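You operate a simulated robot arm through the tools that you are given. There is no shell and no other tool.

Carry out the task below with a simulated robot arm. There is one attempt and no reset: what you move stays moved.

Task
Short screws got into tray 6: sort it again at gate speed 1.
Fine: tray back under LONG before the start; then tip tray 7 into the empty red tote and put it back; leave the other trays and totes.

Only the result counts: the job must be done as asked and must still hold three seconds after the hand-in. Knocking over, shifting, dropping, spilling or breaking anything else fails it.

Robot
A 6-joint arm with a two-finger gripper, fixed in place. Base frame: the origin is on the floor under the middle of its stand, x ahead of it, y to its left, z up. Readings come in cm, degrees, newtons and seconds.
It reaches about 112.1 cm from its shoulder. Its first joint turns from -166.0 to 166.0 degrees. Payload 2.45 kg.
The tool frame sits at the grasp point between the pads (the TCP): z along the fingers, y along the line on which they close. The tips reach 2 cm beyond it. The gripper opens to 14 cm; its body begins 16.8 cm behind the TCP.
Orientation is that of the tool frame in the base frame, as a unit quaternion [x, y, z, w]. With the fingers straight down and closing along the base's y, the tool's x points along the base's -x, its y along +y and its z along -z.

Tools
- The arm moves only by the tool play_rows. Its argument "deltas" is a list that holds one entry, the list of rows, each a list of 7 numbers: the shift along the tool's x, y, z in m, then the turn, a rotation vector about the tool's x, y, z in degrees, then the finger opening in m, from 0 to 0.14. In form: [[[dx, dy, dz, rx, ry, rz, grip], ...]]. A call has 1 to 20 rows; each row is the pose to reach, as a shift and turn from the pose commanded when the call began, along the tool's axes at that moment. A row lasts 0.2 s, in which the tool goes at most 5 cm and 8.6 degrees; a call with a longer step from one row to the next is refused whole, and so is a gripper value outside its range. Where a pose cannot be reached the arm comes as near as it can. A force on the tool above 90 N (or 10 N above the force at the start of the call, whichever is more), or a blocked arm, ends the call early, and 0.2 s more pass. Each finger travels about 4.5 cm/s and halts on what it meets, pressing with about 31 N; the grip force reading is that of the motor and also rises with nothing between the fingers. The clock runs only during rows and for 0.2 s after the last one: add rows that repeat a pose to give the fingers time. It gives the time, the measured TCP pose, the force on the tool (base axes), the opening and the grip force at its end, in the units of the frame above (readings bear some noise), with the torque about the TCP (base axes, N m) and any sound that the robot's microphone picked up, and new pictures: "views" is both (left out), scene, wrist or none.
- Cameras (640 x 400 px; columns grow to the right, rows downward): "scene" is fixed at [5.94, 49.99, 153.11]; the picture's right is [-0.66, -0.75, 0.00], its down [0.40, -0.36, -0.84] and it looks along [0.63, -0.56, 0.54] (base axes); focal length 214 px, centre (320, 200). "wrist" rides on the gripper at [7.8, 1.1, -20.9] in the tool frame; the picture's right is [-0.14, 0.99, 0.00], its down [-0.92, -0.13, -0.37] and it looks along [-0.37, -0.05, 0.93] (tool axes); focal length 280 px, centre (320, 200).
- lift_body(by): moves the trunk up (or, below 0, down) by that many cm; the arm rides with it, the base frame stays. It gives what a move gives, with no picture.
- probe_pixels(camera, pixels): for up to 12 pixels [column, row] of the newest picture of that camera ("zoom" is the newest enlarged one), the place [x, y, z] in the base frame of the surface seen there, good to about 0.3 cm, but the place of the scene camera against the robot may be out by one fixed shift of up to 1.8 cm in any direction. No time passes.
- close_up(camera, box): a new picture of the part [left, top, right, bottom] of that camera's present view, enlarged. No time passes.
- sign_off(): hands the job in; it is judged then, once.

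Unless the task says otherwise, let go and move clear before handing in.

The tools are called after ">>>" by a JSON object that holds its "fn" and its "kwargs". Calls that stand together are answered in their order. play_rows: Moves the arm, as the interface text tells. Its arguments: {"type":"object","properties":{"deltas":{"type":"array","items":{"type":"array","items":{"type":"array","items":{"type":"number"}}}},"views":{"type":"string","enum":["both","scene","wrist","none"]}},"required":["deltas"]} The other tools are called the same way: lift_body (by) moves the trunk up or down; probe_pixels (camera, pixels) gives the place of the surface under pixels of a picture; close_up (camera, box) takes an enlarged picture of a part of a camera's view; sign_off () hands the job in.

At the start:

```text
t: 0.0
tool_pos: [24.05, 32.49, 156.95]
ee_rot: [0.0, 1.0, -0.001, 0.0]
contact_force: [0.6, 0.6, 0.1]
wrist_torque: [0.01, -0.01, 0.04]
finger_gap: 13.98
gripper_force: 0.1
trunk travel left (down, up): [-8.9, 14.1]
```

scene: 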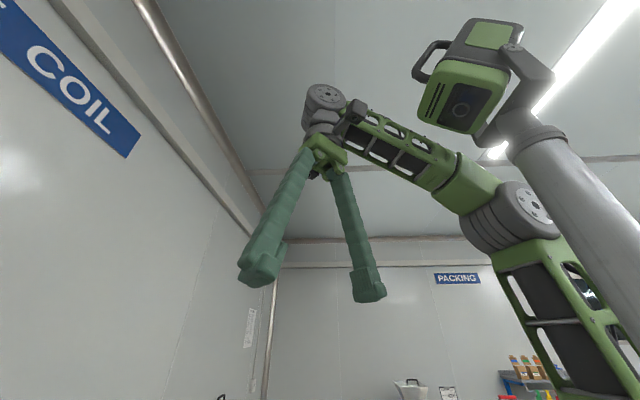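
wrist: 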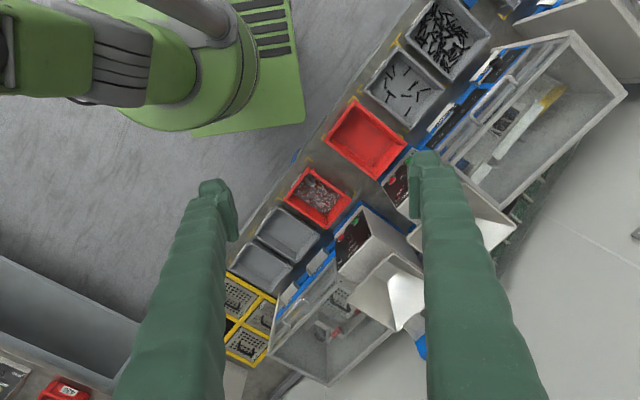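

The scene camera looks up and shows only the arm, while the wrist view shows a bench with trays, red totes and sorting machines (columns 230-620). I'll enlarge the wrist view to read the labels.

>>> {"fn": "close_up", "kwargs": {"camera": "wrist", "box": [340, 0, 640, 190]}}

>>> {"fn": "close_up", "kwargs": {"camera": "wrist", "box": [220, 150, 460, 390]}}

>>> {"fn": "close_up", "kwargs": {"camera": "scene", "box": [200, 260, 640, 400]}}

```text
2.11 times, centred on (490, 95) of wrist
```

zoom: 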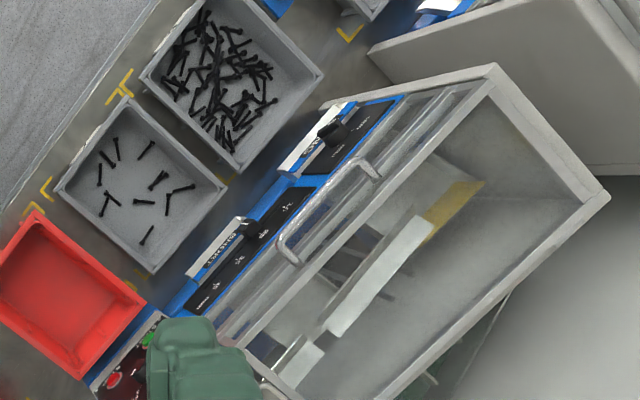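

```text
1.67 times, centred on (340, 270) of wrist
```

zoom: 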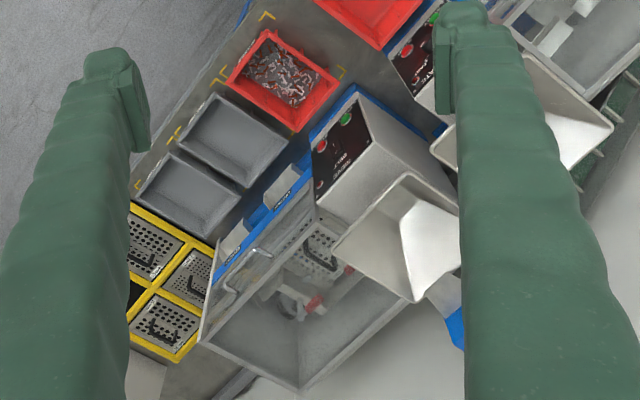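

```text
1.45 times, centred on (420, 330) of scene
```

zoom: 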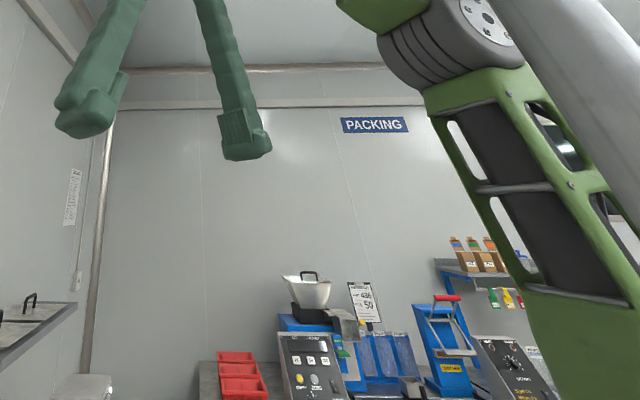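

The wrist close-ups show two sorting machines with trays in front of each. I'll probe key pixels to place them in the base frame.

>>> {"fn": "probe_pixels", "kwargs": {"camera": "wrist", "pixels": [[440, 40], [404, 88], [366, 138], [318, 196], [287, 233], [260, 266], [240, 297], [262, 316], [247, 344], [365, 245], [395, 185], [540, 110]]}}

>>> {"fn": "close_up", "kwargs": {"camera": "wrist", "box": [420, 30, 540, 130]}}

>>> {"fn": "close_up", "kwargs": {"camera": "wrist", "box": [260, 190, 400, 350]}}

>>> {"fn": "close_up", "kwargs": {"camera": "wrist", "box": [0, 240, 240, 400]}}

```text
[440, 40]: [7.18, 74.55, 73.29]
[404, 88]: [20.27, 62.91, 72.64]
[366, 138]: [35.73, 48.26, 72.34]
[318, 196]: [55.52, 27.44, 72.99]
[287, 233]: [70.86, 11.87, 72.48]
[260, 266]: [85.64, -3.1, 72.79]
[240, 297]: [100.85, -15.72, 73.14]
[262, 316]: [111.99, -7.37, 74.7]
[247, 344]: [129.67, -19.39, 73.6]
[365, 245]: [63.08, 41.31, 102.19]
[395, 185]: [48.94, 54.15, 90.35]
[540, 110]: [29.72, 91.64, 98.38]
```

```text
4.00 times, centred on (480, 80) of wrist
```

zoom: 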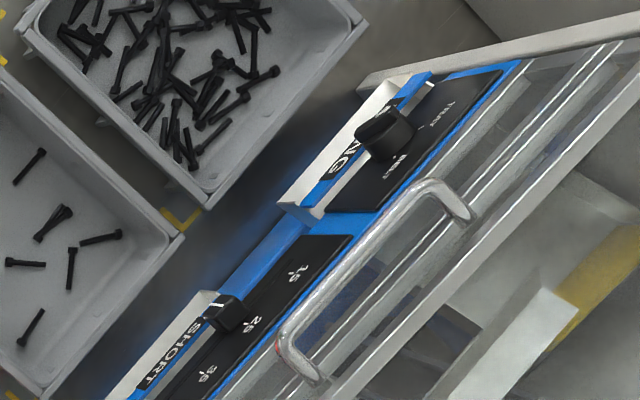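

```text
2.50 times, centred on (330, 270) of wrist
```

zoom: 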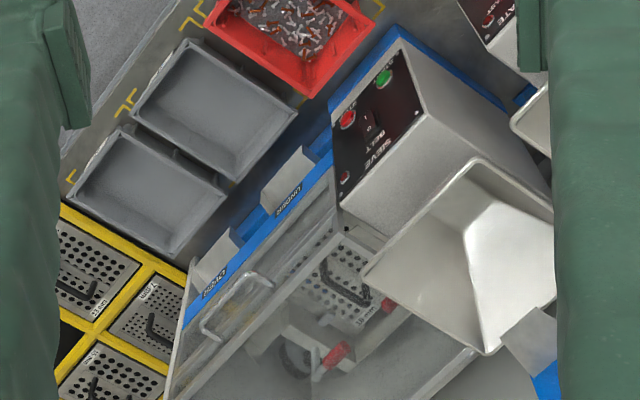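

```text
2.50 times, centred on (120, 320) of wrist
```

zoom: 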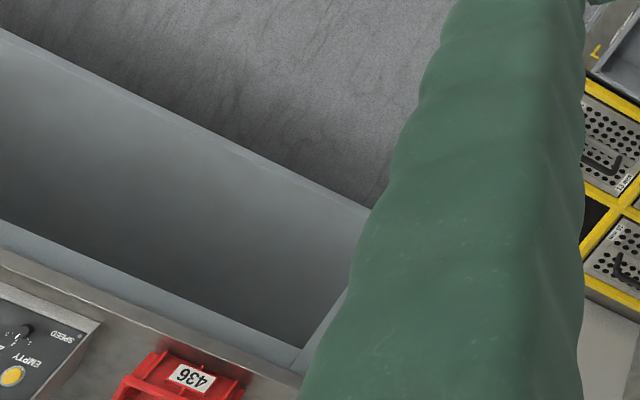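

The nearer machine has chutes labelled LONG and SHORT with knobs near wrist pixels (496,62) and (458,108). I'll zoom tighter on those and probe them.

>>> {"fn": "close_up", "kwargs": {"camera": "wrist", "box": [470, 40, 530, 80]}}

>>> {"fn": "close_up", "kwargs": {"camera": "wrist", "box": [425, 80, 485, 140]}}

>>> {"fn": "close_up", "kwargs": {"camera": "wrist", "box": [370, 140, 530, 260]}}

>>> {"fn": "close_up", "kwargs": {"camera": "wrist", "box": [440, 0, 640, 120]}}

>>> {"fn": "probe_pixels", "kwargs": {"camera": "wrist", "pixels": [[496, 62], [458, 108], [490, 50], [440, 120], [510, 50], [395, 165], [400, 180], [570, 35], [620, 95], [500, 175], [470, 215], [560, 60]]}}

```text
10.00 times, centred on (500, 60) of wrist
```

zoom: 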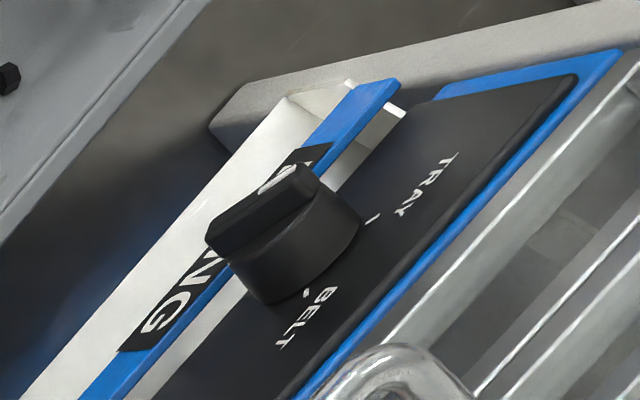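

```text
6.67 times, centred on (455, 110) of wrist
```

zoom: 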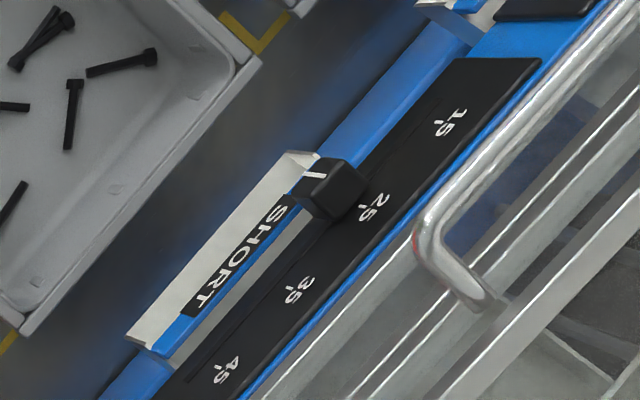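

```text
3.33 times, centred on (450, 200) of wrist
```

zoom: 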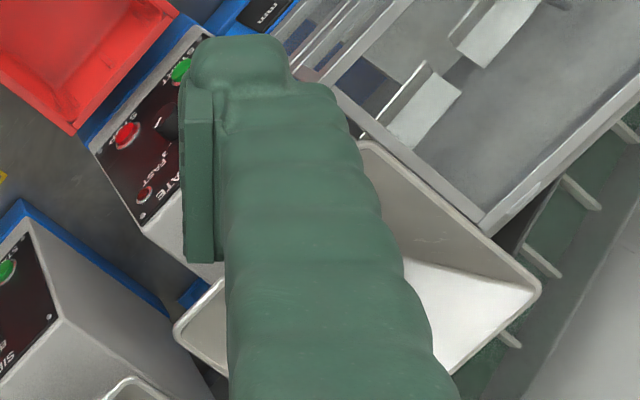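

```text
3.20 times, centred on (540, 60) of wrist
```

zoom: 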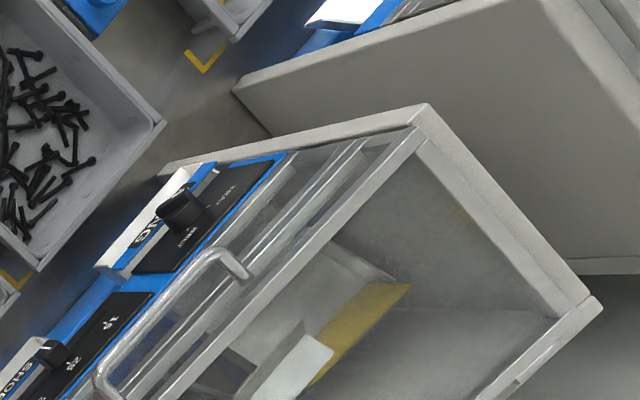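

```text
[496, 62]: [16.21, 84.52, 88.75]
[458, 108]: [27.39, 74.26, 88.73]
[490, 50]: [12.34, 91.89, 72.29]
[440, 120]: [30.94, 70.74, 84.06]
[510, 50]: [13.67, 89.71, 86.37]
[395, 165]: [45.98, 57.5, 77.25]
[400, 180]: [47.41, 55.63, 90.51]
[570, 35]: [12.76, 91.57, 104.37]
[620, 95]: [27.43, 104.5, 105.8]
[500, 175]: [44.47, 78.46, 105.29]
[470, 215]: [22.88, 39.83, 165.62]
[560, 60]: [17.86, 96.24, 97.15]
```

The controls read TRAY/BELT (knob at pixel (496,62)) and a 1.5–4.5 slider (knob at (458,108)), with a GATE box with red and green buttons hidden behind the right finger. I'll probe the tray and tote rims to size them.

>>> {"fn": "close_up", "kwargs": {"camera": "wrist", "box": [320, 0, 500, 180]}}

>>> {"fn": "probe_pixels", "kwargs": {"camera": "wrist", "pixels": [[397, 47], [366, 89], [411, 128], [445, 91], [422, 2], [405, 40], [452, 81], [491, 36], [354, 98], [325, 138], [381, 178], [407, 150]]}}

```text
2.22 times, centred on (410, 90) of wrist
```

zoom: 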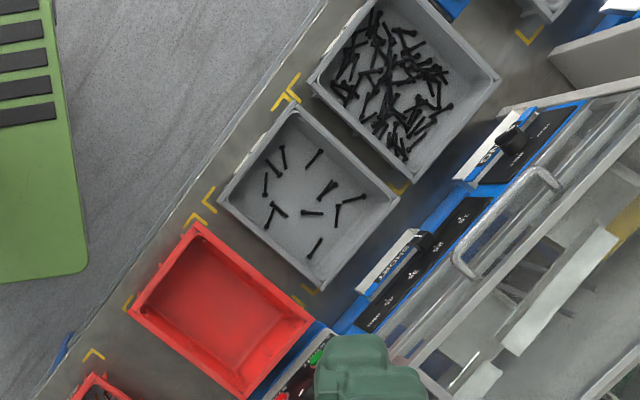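

```text
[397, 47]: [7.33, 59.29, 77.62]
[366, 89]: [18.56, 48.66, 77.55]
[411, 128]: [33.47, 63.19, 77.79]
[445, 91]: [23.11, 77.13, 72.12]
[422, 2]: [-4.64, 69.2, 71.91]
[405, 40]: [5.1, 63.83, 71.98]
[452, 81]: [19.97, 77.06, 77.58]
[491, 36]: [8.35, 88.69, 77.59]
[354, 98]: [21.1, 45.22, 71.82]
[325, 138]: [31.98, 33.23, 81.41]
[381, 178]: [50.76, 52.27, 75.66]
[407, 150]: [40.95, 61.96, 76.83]
```

The trays have rims of about 15.5 x 21 cm at z≈77.6 (pixels (397,47), (366,89), (411,128)), and the bench runs diagonally at 45°. I'll turn the tool 45° to face the bench and come down part of the way, to see the sorter closer.

>>> {"fn": "play_rows", "kwargs": {"deltas": [[[0.015, 0.015, 0.03, 0, 0, -5, 0.14], [0.03, 0.03, 0.06, 0, 0, -10, 0.14], [0.045, 0.045, 0.09, 0, 0, -15, 0.14], [0.06, 0.06, 0.12, 0, 0, -20, 0.14], [0.075, 0.075, 0.15, 0, 0, -25, 0.14], [0.09, 0.09, 0.18, 0, 0, -30, 0.14], [0.105, 0.105, 0.2, 0, 0, -35, 0.14], [0.12, 0.12, 0.22, 0, 0, -40, 0.14], [0.134, 0.134, 0.22, 0, 0, -45, 0.14]]], "views": "both"}}

```text
t: 1.3
tool_pos: [22.37, 38.43, 142.22]
ee_rot: [-0.151, 0.988, 0.014, 0.008]
contact_force: [0.3, -0.6, 0.0]
wrist_torque: [0.03, -0.01, 0.0]
finger_gap: 13.98
gripper_force: 0.1
trunk travel left (down, up): [-8.9, 14.1]
stopped in row 6: the arm was blocked; the commanded pose is now the measured one
```

scene: 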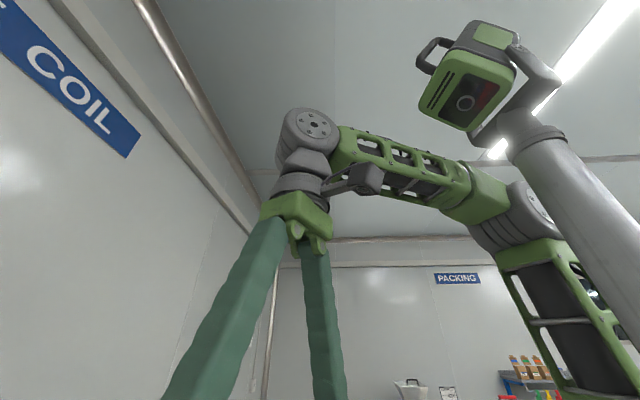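
wrist: 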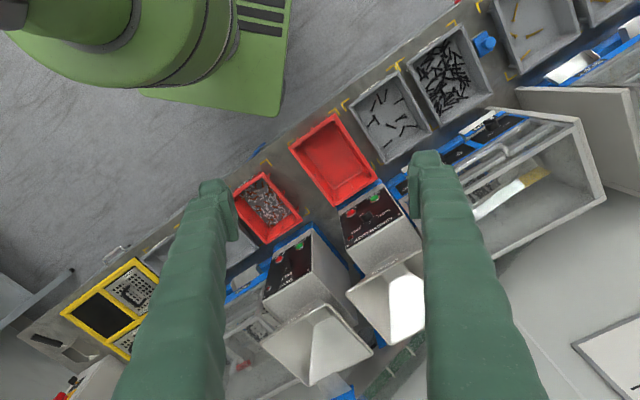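

The call stopped early with the arm "blocked" at (22.4, 38.4, 142.2), although the contact force is near zero. I'll go on in smaller steps, turning only about the tool z, to see if it was lag or a limit.

>>> {"fn": "play_rows", "kwargs": {"deltas": [[[0, 0.01, 0, 0, 0, -3, 0.14], [0, 0.02, 0, 0, 0, -6, 0.14], [0, 0.03, 0, 0, 0, -9, 0.14], [0, 0.04, 0, 0, 0, -12, 0.14], [0, 0.05, 0, 0, 0, -15, 0.14]]], "views": "wrist"}}

>>> {"fn": "probe_pixels", "kwargs": {"camera": "wrist", "pixels": [[80, 20], [200, 20], [250, 60], [180, 100], [290, 5]]}}

```text
t: 2.5
tool_pos: [22.1, 42.28, 143.47]
ee_rot: [-0.263, 0.964, 0.021, 0.017]
contact_force: [-0.5, -0.6, 0.2]
wrist_torque: [0.06, -0.01, 0.05]
finger_gap: 13.99
gripper_force: 0.1
trunk travel left (down, up): [-8.9, 14.1]
```

wrist: 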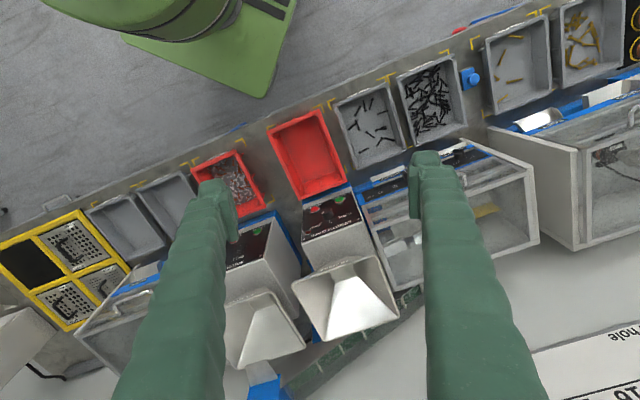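

```text
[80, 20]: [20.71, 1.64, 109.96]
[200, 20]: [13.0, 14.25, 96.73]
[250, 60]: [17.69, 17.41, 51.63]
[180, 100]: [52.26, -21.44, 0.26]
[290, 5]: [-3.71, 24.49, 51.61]
```

The arm follows now, and the wrist picture shows the whole row: trays and totes at (235,185), (305,150), (370,125), (430,95), with more trays near (515,60) and (590,35). I'll zoom in to look for tray numbers and the panel labels.

>>> {"fn": "close_up", "kwargs": {"camera": "wrist", "box": [320, 40, 480, 180]}}

>>> {"fn": "close_up", "kwargs": {"camera": "wrist", "box": [280, 170, 420, 260]}}

>>> {"fn": "close_up", "kwargs": {"camera": "wrist", "box": [460, 0, 640, 150]}}

>>> {"fn": "close_up", "kwargs": {"camera": "wrist", "box": [70, 130, 310, 300]}}

>>> {"fn": "close_up", "kwargs": {"camera": "wrist", "box": [500, 300, 640, 400]}}

```text
2.86 times, centred on (400, 110) of wrist
```

zoom: 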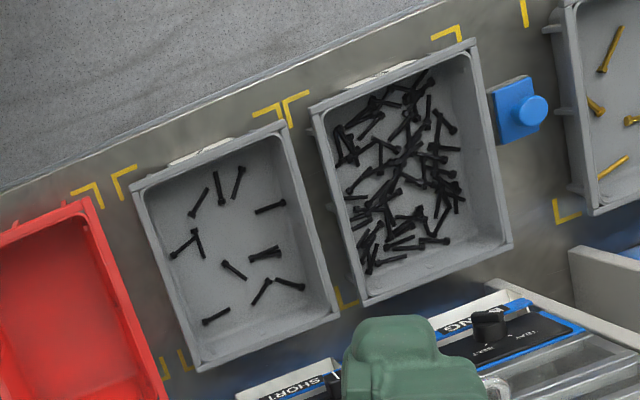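

```text
4.44 times, centred on (350, 215) of wrist
```

zoom: 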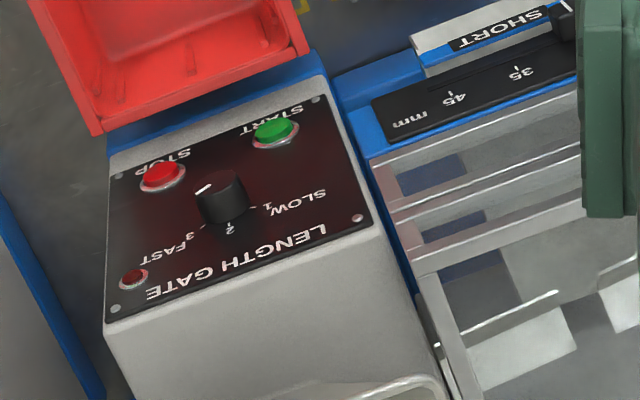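

```text
2.67 times, centred on (550, 75) of wrist
```

zoom: 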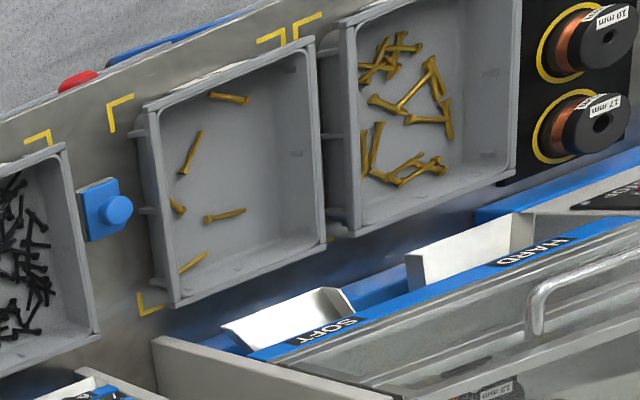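

```text
2.35 times, centred on (190, 215) of wrist
```

zoom: 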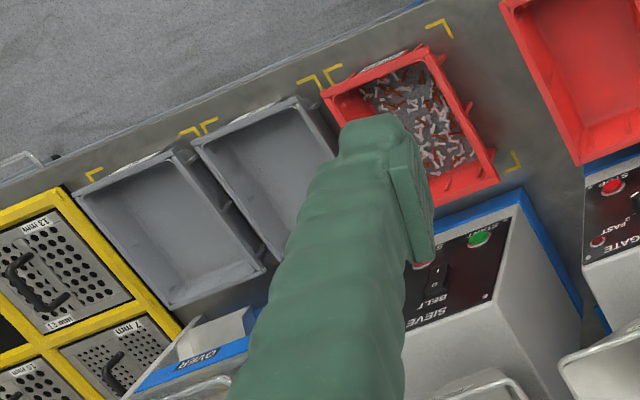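

```text
4.00 times, centred on (570, 350) of wrist
```

zoom: 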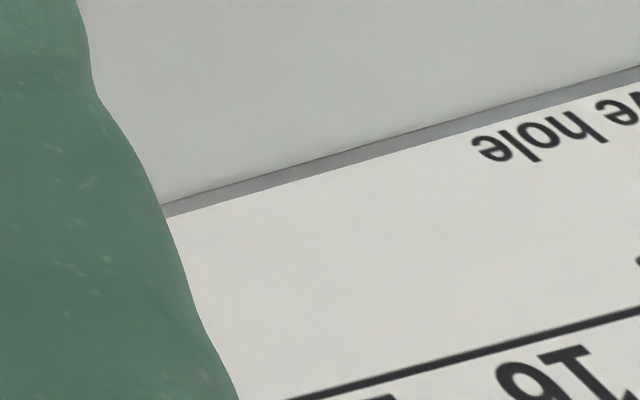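

The panel reads LENGTH GATE with START (green), STOP (red) and a speed knob SLOW 1 / 2 / 3 FAST; the trays have white label tabs on their fronts that I can't read from above. I'll go left and lower, closer to the LONG/SHORT trays, to read those tabs and the knob positions.

>>> {"fn": "play_rows", "kwargs": {"deltas": [[[0.0134, 0.014, 0.0153, 0.15, 0.2, -1.2, 0.14], [0.0268, 0.028, 0.0305, 0.3, 0.4, -2.4, 0.14], [0.0403, 0.042, 0.0458, 0.45, 0.6, -3.6, 0.14], [0.0537, 0.056, 0.061, 0.6, 0.8, -4.8, 0.14], [0.0671, 0.07, 0.0763, 0.75, 1.0, -6.0, 0.14], [0.0805, 0.084, 0.0915, 0.9, 1.25, -7.2, 0.14], [0.0939, 0.098, 0.1068, 1.05, 1.45, -8.4, 0.14], [0.1073, 0.112, 0.122, 1.2, 1.65, -9.6, 0.14], [0.1208, 0.126, 0.1373, 1.35, 1.9, -10.8, 0.14], [0.1342, 0.14, 0.1525, 1.5, 2.1, -12.1, 0.14], [0.1476, 0.154, 0.1678, 1.65, 2.3, -13.3, 0.14], [0.161, 0.168, 0.183, 1.8, 2.5, -14.5, 0.14], [0.161, 0.168, 0.183, 1.8, 2.5, -14.5, 0.14]]], "views": "both"}}

```text
t: 3.4
tool_pos: [21.73, 42.6, 139.7]
ee_rot: [-0.236, 0.971, 0.027, 0.019]
contact_force: [0.1, 0.1, -0.5]
wrist_torque: [0.01, 0.02, 0.02]
finger_gap: 13.99
gripper_force: 0.0
trunk travel left (down, up): [-8.9, 14.1]
stopped in row 4: the arm was blocked; the commanded pose is now the measured one
```

scene: 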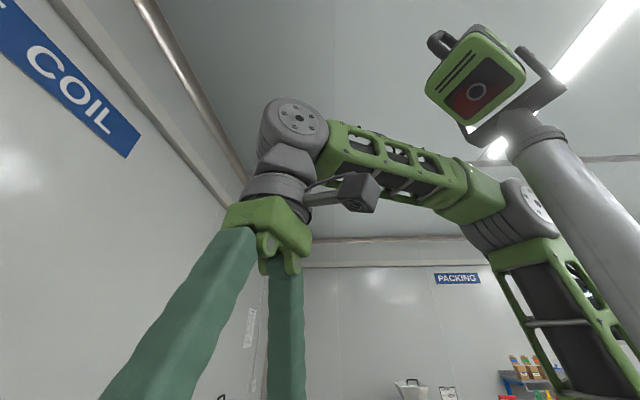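
wrist: 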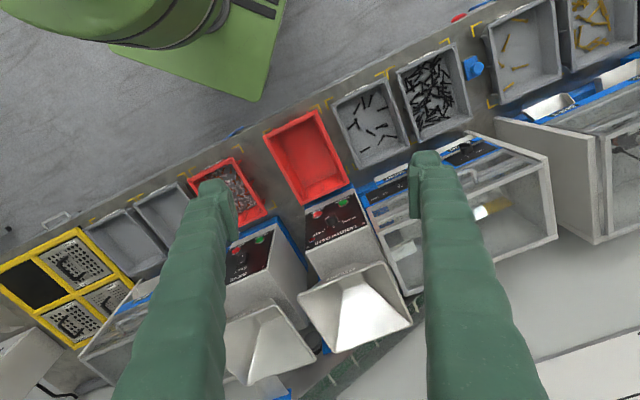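

The arm stopped again around (21.7, 42.6, 139.7) with no contact force, so something limits the leftward turn. I'll probe the scene camera's view of the mast (580,200) and elbow (530,210) to see whether they are close together.

>>> {"fn": "probe_pixels", "kwargs": {"camera": "scene", "pixels": [[580, 200], [545, 140], [620, 290], [530, 210], [490, 230], [470, 190], [540, 270], [580, 370], [360, 190], [300, 115], [280, 190], [480, 85]]}}

>>> {"fn": "close_up", "kwargs": {"camera": "scene", "box": [400, 100, 640, 400]}}

```text
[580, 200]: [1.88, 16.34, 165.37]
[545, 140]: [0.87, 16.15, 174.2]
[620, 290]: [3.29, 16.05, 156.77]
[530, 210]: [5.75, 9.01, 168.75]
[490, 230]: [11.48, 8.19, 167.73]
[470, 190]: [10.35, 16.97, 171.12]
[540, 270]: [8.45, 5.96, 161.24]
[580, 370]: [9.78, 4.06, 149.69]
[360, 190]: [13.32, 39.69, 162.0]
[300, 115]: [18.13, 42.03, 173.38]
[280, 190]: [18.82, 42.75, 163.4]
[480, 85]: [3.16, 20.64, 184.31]
```

```text
1.33 times, centred on (520, 250) of scene
```

zoom: 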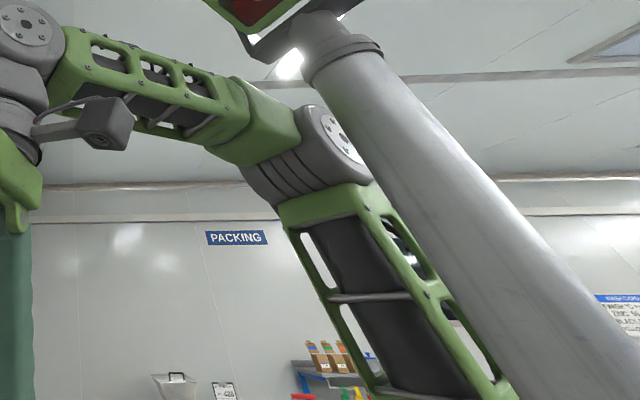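

The forearm at about (10,17,171) is right beside the mast at about (2,16), which explains the block: it can't turn left while folded this high. I'll probe the mast and upper-arm edges to learn the clearance.

>>> {"fn": "probe_pixels", "kwargs": {"camera": "scene", "pixels": [[527, 170], [550, 165], [571, 150], [560, 225], [590, 215], [612, 200], [600, 290], [636, 260], [505, 260], [560, 245], [545, 330], [585, 300]]}}

>>> {"fn": "probe_pixels", "kwargs": {"camera": "wrist", "pixels": [[100, 15], [200, 25], [225, 10], [150, 40], [50, 30], [258, 90], [115, 48], [280, 40], [360, 130], [430, 90], [475, 65], [455, 20]]}}

```text
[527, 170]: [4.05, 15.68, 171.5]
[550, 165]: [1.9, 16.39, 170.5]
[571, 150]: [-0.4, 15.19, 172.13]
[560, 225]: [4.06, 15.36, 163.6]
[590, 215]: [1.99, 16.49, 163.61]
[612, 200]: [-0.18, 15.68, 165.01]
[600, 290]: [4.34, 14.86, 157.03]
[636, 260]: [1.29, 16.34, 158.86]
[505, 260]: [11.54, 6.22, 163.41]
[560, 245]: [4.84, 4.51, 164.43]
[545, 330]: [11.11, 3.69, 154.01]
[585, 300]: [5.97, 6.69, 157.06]
```

```text
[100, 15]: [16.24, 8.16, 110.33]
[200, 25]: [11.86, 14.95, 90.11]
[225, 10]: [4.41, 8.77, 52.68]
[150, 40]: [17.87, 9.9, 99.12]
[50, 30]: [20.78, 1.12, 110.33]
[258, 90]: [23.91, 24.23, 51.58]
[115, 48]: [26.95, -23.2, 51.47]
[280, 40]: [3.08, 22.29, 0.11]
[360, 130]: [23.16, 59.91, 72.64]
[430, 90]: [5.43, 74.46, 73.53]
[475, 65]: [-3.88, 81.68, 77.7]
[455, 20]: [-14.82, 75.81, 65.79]
```

The mast is a pole of about 3 cm radius near (2, 13), and the block always comes at the same base-joint angle with no force. I'll reach further out over the bench, unfolding the arm while staying at z≈135 and away from the limit, then test turning left from there.

>>> {"fn": "play_rows", "kwargs": {"deltas": [[[-0.02, 0.011, 0.0065, 0.25, 0.28, 0, 0.14], [-0.041, 0.022, 0.013, 0.5, 0.56, 0, 0.14], [-0.061, 0.033, 0.0195, 0.75, 0.84, 0, 0.14], [-0.082, 0.044, 0.026, 1.0, 1.1, 0, 0.14], [-0.102, 0.0545, 0.0325, 1.25, 1.4, 0, 0.14], [-0.122, 0.065, 0.039, 1.5, 1.7, 0, 0.14], [-0.143, 0.076, 0.0455, 1.75, 2.0, 0, 0.14], [-0.163, 0.087, 0.052, 2.0, 2.25, 0, 0.14], [-0.184, 0.098, 0.0585, 2.25, 2.5, 0, 0.14], [-0.204, 0.109, 0.065, 2.5, 2.8, 0, 0.14], [-0.204, 0.109, 0.065, 2.5, 2.8, 0, 0.14]]], "views": "both"}}

```text
t: 4.2
tool_pos: [25.33, 45.97, 147.67]
ee_rot: [-0.228, 0.967, 0.092, 0.066]
contact_force: [-1.0, -0.7, -0.2]
wrist_torque: [0.06, -0.02, -0.02]
finger_gap: 13.99
gripper_force: 0.0
trunk travel left (down, up): [-8.9, 14.1]
stopped in row 4: the arm was blocked; the commanded pose is now the measured one
```

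scene: 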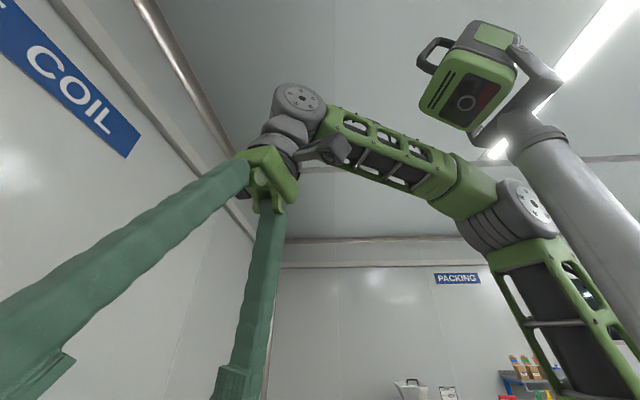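
wrist: 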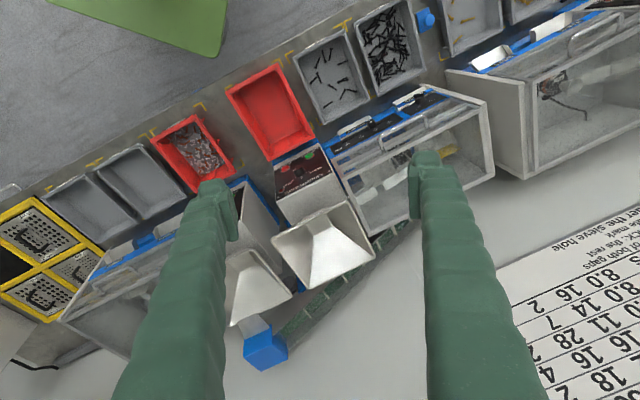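

This time the tool rose and tipped outward instead of extending, as if the upper arm were held back by the mast. I'll back off to the right, to about (42, 42, 140), and square the tool up again.

>>> {"fn": "play_rows", "kwargs": {"deltas": [[[-0.012, -0.012, 0.008, 0.86, 0.98, 0, 0.14], [-0.025, -0.024, 0.016, 1.7, 1.96, 0, 0.14], [-0.037, -0.036, 0.025, 2.6, 2.9, 0, 0.14], [-0.049, -0.048, 0.033, 3.4, 3.9, 0, 0.14], [-0.0615, -0.06, 0.041, 4.3, 4.9, 0, 0.14], [-0.074, -0.071, 0.049, 5.2, 5.9, 0, 0.14], [-0.086, -0.083, 0.057, 6.0, 6.9, 0, 0.14], [-0.098, -0.095, 0.066, 6.9, 7.8, 0, 0.14], [-0.111, -0.107, 0.074, 7.7, 8.8, 0, 0.14], [-0.123, -0.119, 0.082, 8.6, 9.8, 0, 0.14], [-0.123, -0.119, 0.082, 8.6, 9.8, 0, 0.14]]], "views": "both"}}

```text
t: 6.6
tool_pos: [42.04, 42.87, 139.4]
ee_rot: [-0.234, 0.972, -0.003, -0.003]
contact_force: [-0.1, 0.7, -0.4]
wrist_torque: [-0.01, 0.0, -0.05]
finger_gap: 13.99
gripper_force: 0.0
trunk travel left (down, up): [-8.9, 14.1]
```

scene: 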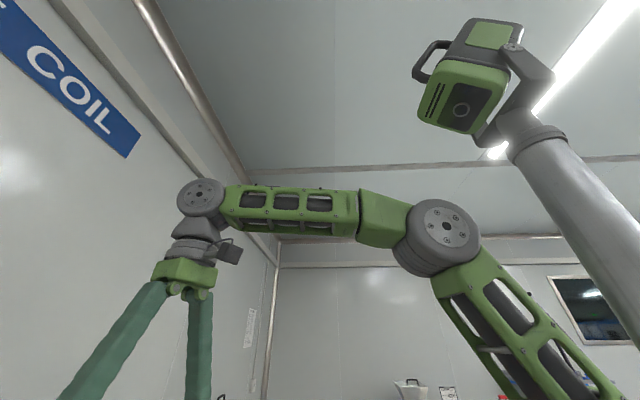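
wrist: 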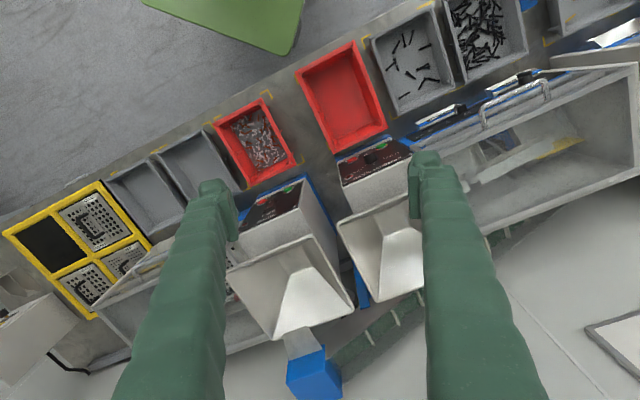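

The move went through cleanly to (42.0, 42.9, 139.4), and in the scene picture the elbow (440,235) is now well clear of the mast (580,200). I'll probe the arm links so I can work out how far left I can turn.

>>> {"fn": "probe_pixels", "kwargs": {"camera": "scene", "pixels": [[445, 235], [400, 240], [480, 245], [445, 205], [440, 270], [200, 195], [230, 210], [350, 215], [500, 300], [560, 330], [470, 320], [580, 190]]}}

>>> {"fn": "close_up", "kwargs": {"camera": "scene", "box": [320, 160, 640, 400]}}

>>> {"fn": "close_up", "kwargs": {"camera": "wrist", "box": [330, 120, 460, 200]}}

>>> {"fn": "close_up", "kwargs": {"camera": "wrist", "box": [360, 0, 640, 180]}}

```text
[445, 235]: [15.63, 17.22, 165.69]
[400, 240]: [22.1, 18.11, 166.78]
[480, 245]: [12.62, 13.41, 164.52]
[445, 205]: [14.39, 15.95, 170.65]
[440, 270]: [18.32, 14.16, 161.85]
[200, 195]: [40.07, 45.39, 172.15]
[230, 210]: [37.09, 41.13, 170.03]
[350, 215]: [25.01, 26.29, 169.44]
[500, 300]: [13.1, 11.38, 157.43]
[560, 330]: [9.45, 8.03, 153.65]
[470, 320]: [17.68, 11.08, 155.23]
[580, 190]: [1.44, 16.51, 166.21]
```

```text
1.67 times, centred on (480, 280) of scene
```

zoom: 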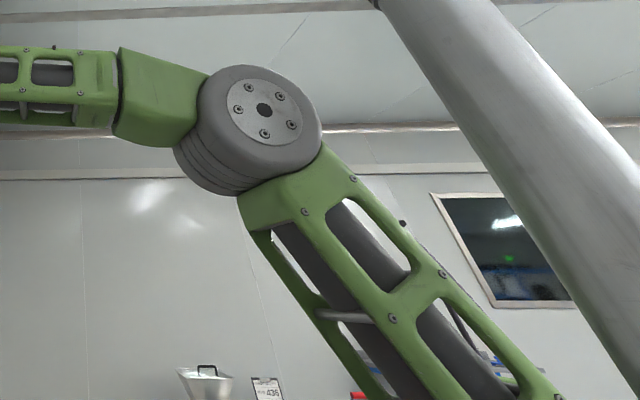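

```text
4.92 times, centred on (395, 160) of wrist
```

zoom: 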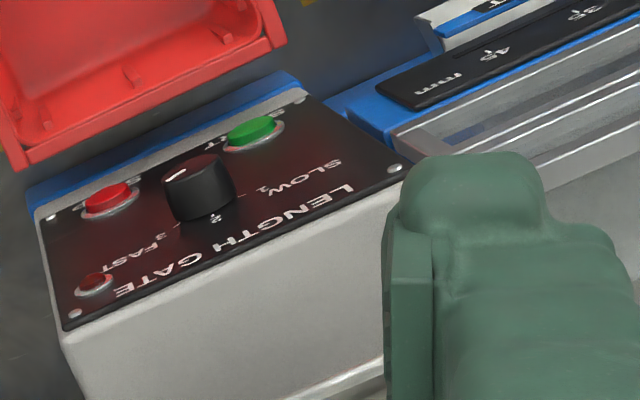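

```text
2.22 times, centred on (500, 90) of wrist
```

zoom: 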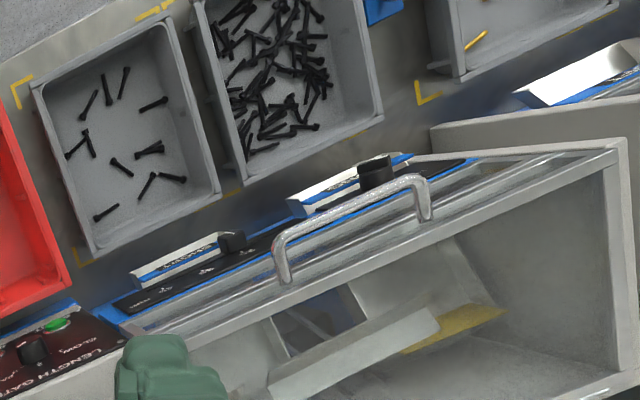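

Extended like this the arm moves freely, and the close-up shows the LENGTH GATE speed knob pointing away from the labels, so I need a view from the front. I'll swing the wrist to the right and turn it to look left along the tray fronts, to read the white tabs.

>>> {"fn": "play_rows", "kwargs": {"deltas": [[[0.0055, -0.0174, 0.005, 0, 0, -4.3, 0.14], [0.011, -0.0348, 0.01, 0, 0, -8.6, 0.14], [0.0165, -0.0522, 0.015, 0, 0, -12.9, 0.14], [0.022, -0.0696, 0.02, 0, 0, -17.2, 0.14], [0.0275, -0.087, 0.025, 0, 0, -21.5, 0.14], [0.033, -0.1044, 0.03, 0, 0, -25.8, 0.14], [0.0385, -0.1218, 0.035, 0, 0, -30.1, 0.14], [0.044, -0.1392, 0.04, 0, 0, -34.4, 0.14], [0.0495, -0.1566, 0.045, 0, 0, -38.7, 0.14], [0.055, -0.174, 0.05, 0, 0, -43, 0.14], [0.055, -0.174, 0.05, 0, 0, -43, 0.14]]], "views": "wrist"}}

```text
t: 9.0
tool_pos: [45.19, 24.9, 134.56]
ee_rot: [-0.574, 0.819, -0.002, -0.003]
contact_force: [-0.6, 0.4, -0.1]
wrist_torque: [-0.02, -0.02, 0.0]
finger_gap: 13.99
gripper_force: 0.1
trunk travel left (down, up): [-8.9, 14.1]
```

wrist: 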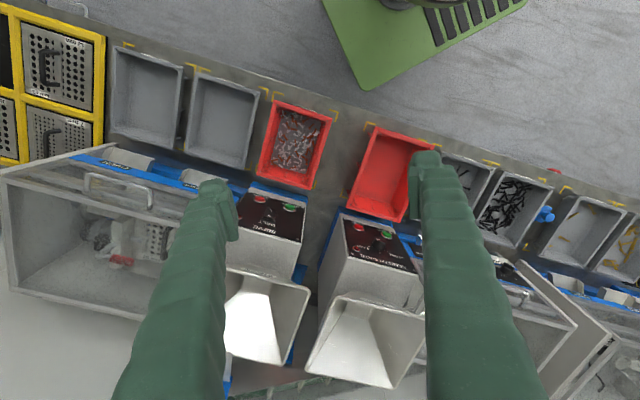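

The arm tracked well to (45.2, 24.9, 134.6). I'll turn another 35° to the left and draw back a little, before tilting up to see the tray fronts.

>>> {"fn": "play_rows", "kwargs": {"deltas": [[[0.0127, -0.001, 0.0067, 0, 0, -3.9, 0.14], [0.0253, -0.002, 0.0133, 0, 0, -7.8, 0.14], [0.038, -0.003, 0.02, 0, 0, -11.7, 0.14], [0.0507, -0.004, 0.0267, 0, 0, -15.6, 0.14], [0.0633, -0.005, 0.0333, 0, 0, -19.5, 0.14], [0.076, -0.006, 0.04, 0, 0, -23.4, 0.14], [0.0887, -0.007, 0.0467, 0, 0, -27.3, 0.14], [0.1013, -0.008, 0.0533, 0, 0, -31.2, 0.14], [0.114, -0.009, 0.06, 0, 0, -35, 0.14], [0.114, -0.009, 0.06, 0, 0, -35, 0.14]]], "views": "wrist"}}

```text
t: 11.2
tool_pos: [42.21, 13.86, 128.69]
ee_rot: [0.794, -0.608, 0.001, 0.005]
contact_force: [-0.4, 0.2, -0.2]
wrist_torque: [-0.01, -0.01, 0.0]
finger_gap: 14.02
gripper_force: 0.1
trunk travel left (down, up): [-8.9, 14.1]
```

wrist: 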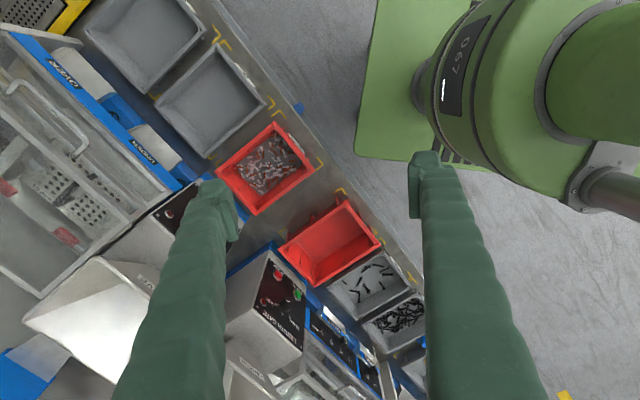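

Now the view looks down past the totes toward the LENGTH GATE trays at (360,285) and (400,325). I'll tilt the tool 40° up toward them, with some descent, to see the tray fronts.

>>> {"fn": "play_rows", "kwargs": {"deltas": [[[-0.018, 0, 0.003, 0, -4, 0, 0.14], [-0.036, 0, 0.006, 0, -8, 0, 0.14], [-0.054, 0, 0.009, 0, -12, 0, 0.14], [-0.072, 0, 0.012, 0, -16, 0, 0.14], [-0.09, 0, 0.015, 0, -20, 0, 0.14], [-0.108, 0, 0.018, 0, -24, 0, 0.14], [-0.126, 0, 0.021, 0, -28, 0, 0.14], [-0.144, 0, 0.024, 0, -32, 0, 0.14], [-0.162, 0, 0.027, 0, -36, 0, 0.14], [-0.18, 0, 0.03, 0, -40, 0, 0.14], [-0.18, 0, 0.03, 0, -40, 0, 0.14]]], "views": "both"}}

```text
t: 13.6
tool_pos: [37.38, 31.29, 125.43]
ee_rot: [0.746, -0.573, -0.271, -0.205]
contact_force: [0.2, -0.8, 0.2]
wrist_torque: [-0.01, 0.04, 0.02]
finger_gap: 14.04
gripper_force: 0.1
trunk travel left (down, up): [-8.9, 14.1]
```

scene: 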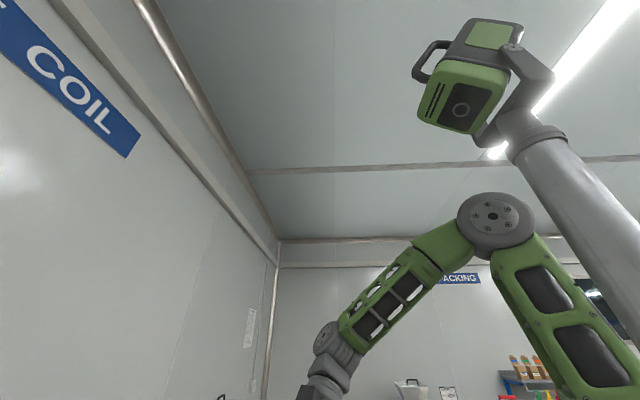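
wrist: 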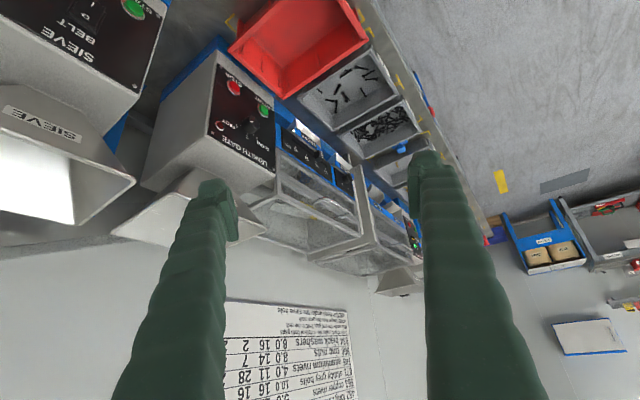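

The view now includes the sorter front, the trays at (345,85) and (380,130), and a wall table (upside down) around (285,345). I'll zoom into the table, the panel, the tray fronts and the knobs.

>>> {"fn": "close_up", "kwargs": {"camera": "wrist", "box": [220, 295, 360, 400]}}

>>> {"fn": "close_up", "kwargs": {"camera": "wrist", "box": [205, 60, 285, 170]}}

>>> {"fn": "close_up", "kwargs": {"camera": "wrist", "box": [330, 0, 450, 160]}}

>>> {"fn": "close_up", "kwargs": {"camera": "wrist", "box": [275, 100, 435, 260]}}

>>> {"fn": "close_up", "kwargs": {"camera": "wrist", "box": [480, 160, 640, 370]}}

```text
3.81 times, centred on (290, 348) of wrist
```

zoom: 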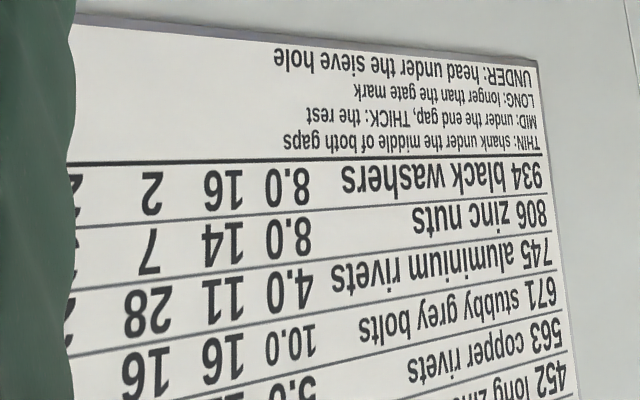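

```text
3.64 times, centred on (245, 115) of wrist
```

zoom: 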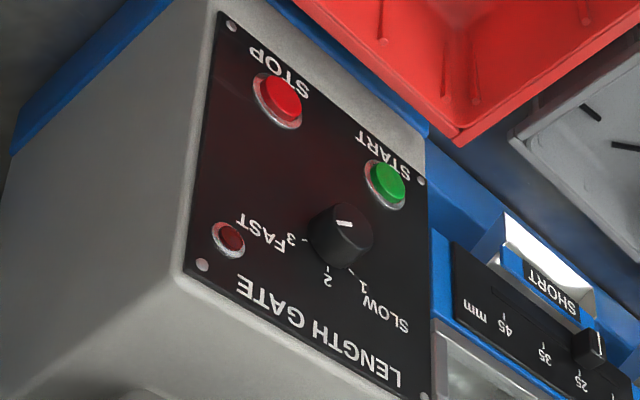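

```text
2.50 times, centred on (390, 80) of wrist
```

zoom: 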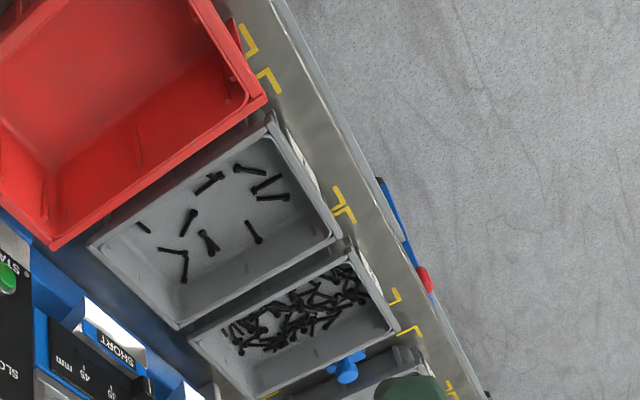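

```text
2.50 times, centred on (355, 180) of wrist
```

zoom: 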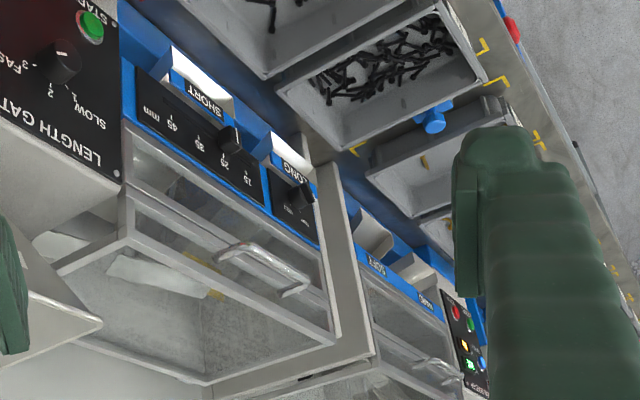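

```text
1.90 times, centred on (560, 265) of wrist
```

zoom: 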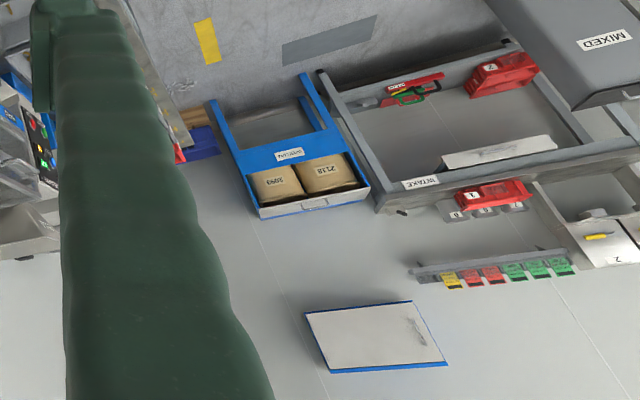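

The wall table lists lengths per part and the rule "LONG: longer than the gate mark"; the speed knob's white mark at zoom (343,222) needs a closer look. I'll zoom tighter on the knob, the slider, the tray tabs and the labels at the far station.

>>> {"fn": "close_up", "kwargs": {"camera": "wrist", "box": [235, 105, 275, 145]}}

>>> {"fn": "close_up", "kwargs": {"camera": "wrist", "box": [290, 115, 355, 200]}}

>>> {"fn": "close_up", "kwargs": {"camera": "wrist", "box": [425, 45, 495, 140]}}

>>> {"fn": "close_up", "kwargs": {"camera": "wrist", "box": [560, 180, 640, 290]}}

>>> {"fn": "close_up", "kwargs": {"camera": "wrist", "box": [365, 60, 425, 165]}}

```text
10.00 times, centred on (255, 125) of wrist
```

zoom: 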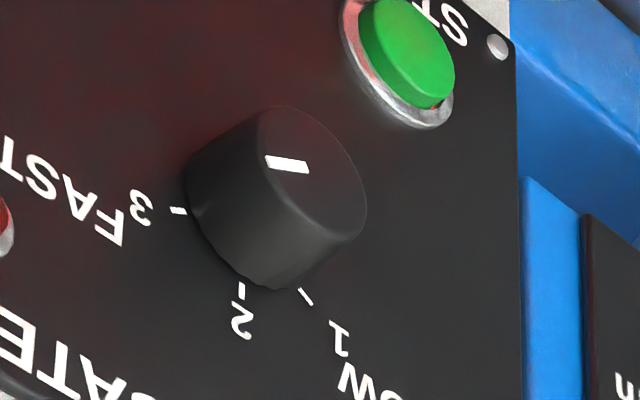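

```text
4.71 times, centred on (322, 158) of wrist
```

zoom: 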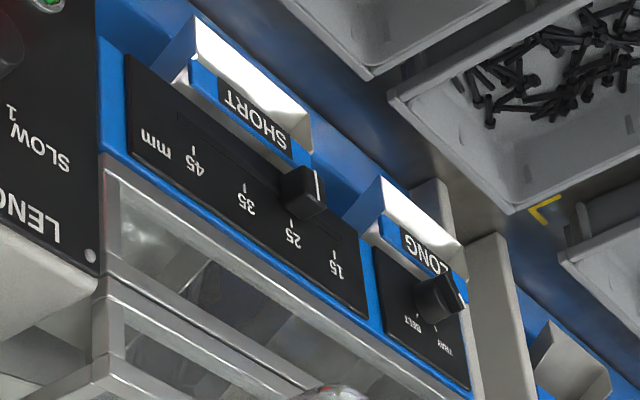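

```text
4.21 times, centred on (460, 92) of wrist
```

zoom: 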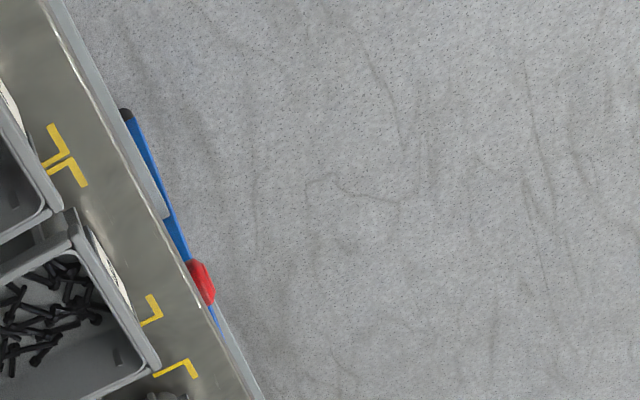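

```text
3.64 times, centred on (600, 235) of wrist
```

zoom: 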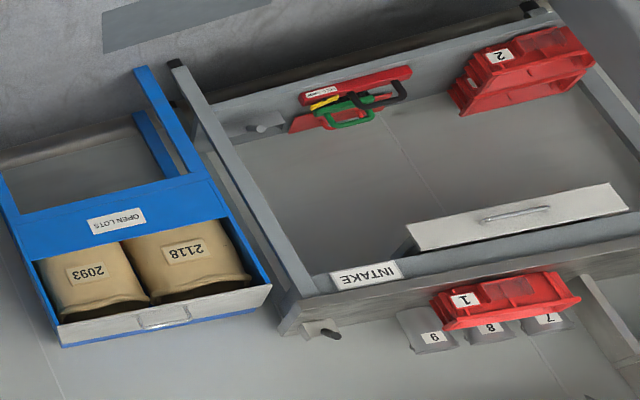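

```text
3.81 times, centred on (395, 112) of wrist
```

zoom: 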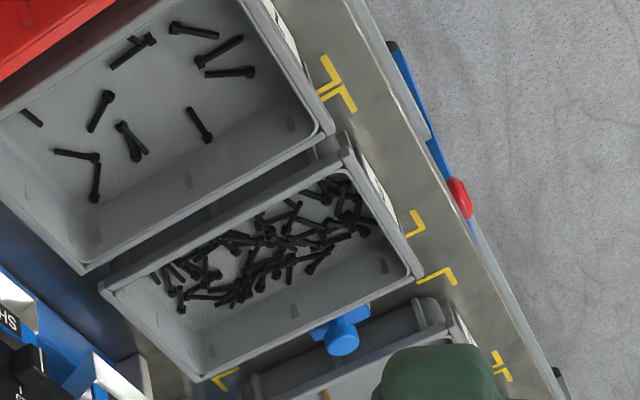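

The speed knob's mark points at 3 (FAST), the length slider sits near 25 mm, and the tray tabs at zoom (370,200) are still edge-on. I'll move the wrist right and lower, to about (40, 4, 99), so the camera sees the tray fronts.

>>> {"fn": "play_rows", "kwargs": {"deltas": [[[0.0269, 0.0033, 0.0017, 0, 0, 0, 0.14], [0.0537, 0.0066, 0.0034, 0, 0, 0, 0.14], [0.0806, 0.0099, 0.005, 0, 0, 0, 0.14], [0.1074, 0.0131, 0.0067, 0, 0, 0, 0.14], [0.1343, 0.0164, 0.0084, 0, 0, 0, 0.14], [0.1611, 0.0197, 0.01, 0, 0, 0, 0.14], [0.188, 0.023, 0.0118, 0, 0, 0, 0.14], [0.2149, 0.0263, 0.0134, 0, 0, 0, 0.14], [0.2417, 0.0296, 0.0151, 0, 0, 0, 0.14], [0.2686, 0.0329, 0.0168, 0, 0, 0, 0.14], [0.2954, 0.0361, 0.0185, 0, 0, 0, 0.14], [0.3223, 0.0394, 0.02, 0, 0, 0, 0.14], [0.349, 0.0427, 0.0218, 0, 0, 0, 0.14], [0.376, 0.046, 0.0235, 0, 0, 0, 0.14], [0.376, 0.046, 0.0235, 0, 0, 0, 0.14]]], "views": "wrist"}}

```text
t: 16.8
tool_pos: [40.17, 3.48, 99.75]
ee_rot: [0.746, -0.573, -0.271, -0.204]
contact_force: [-0.7, 0.4, 0.3]
wrist_torque: [0.01, 0.0, -0.03]
finger_gap: 14.01
gripper_force: 0.0
trunk travel left (down, up): [-8.9, 14.1]
```

wrist: 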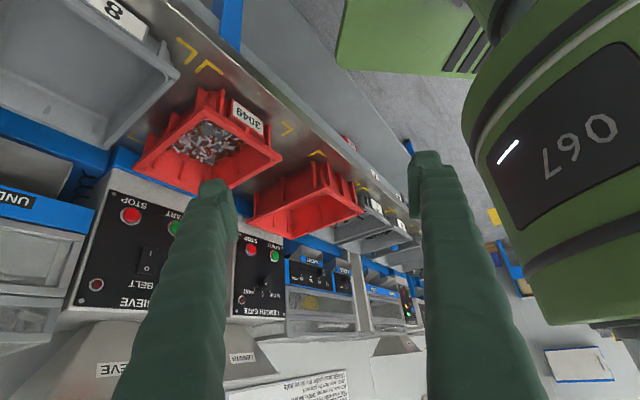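

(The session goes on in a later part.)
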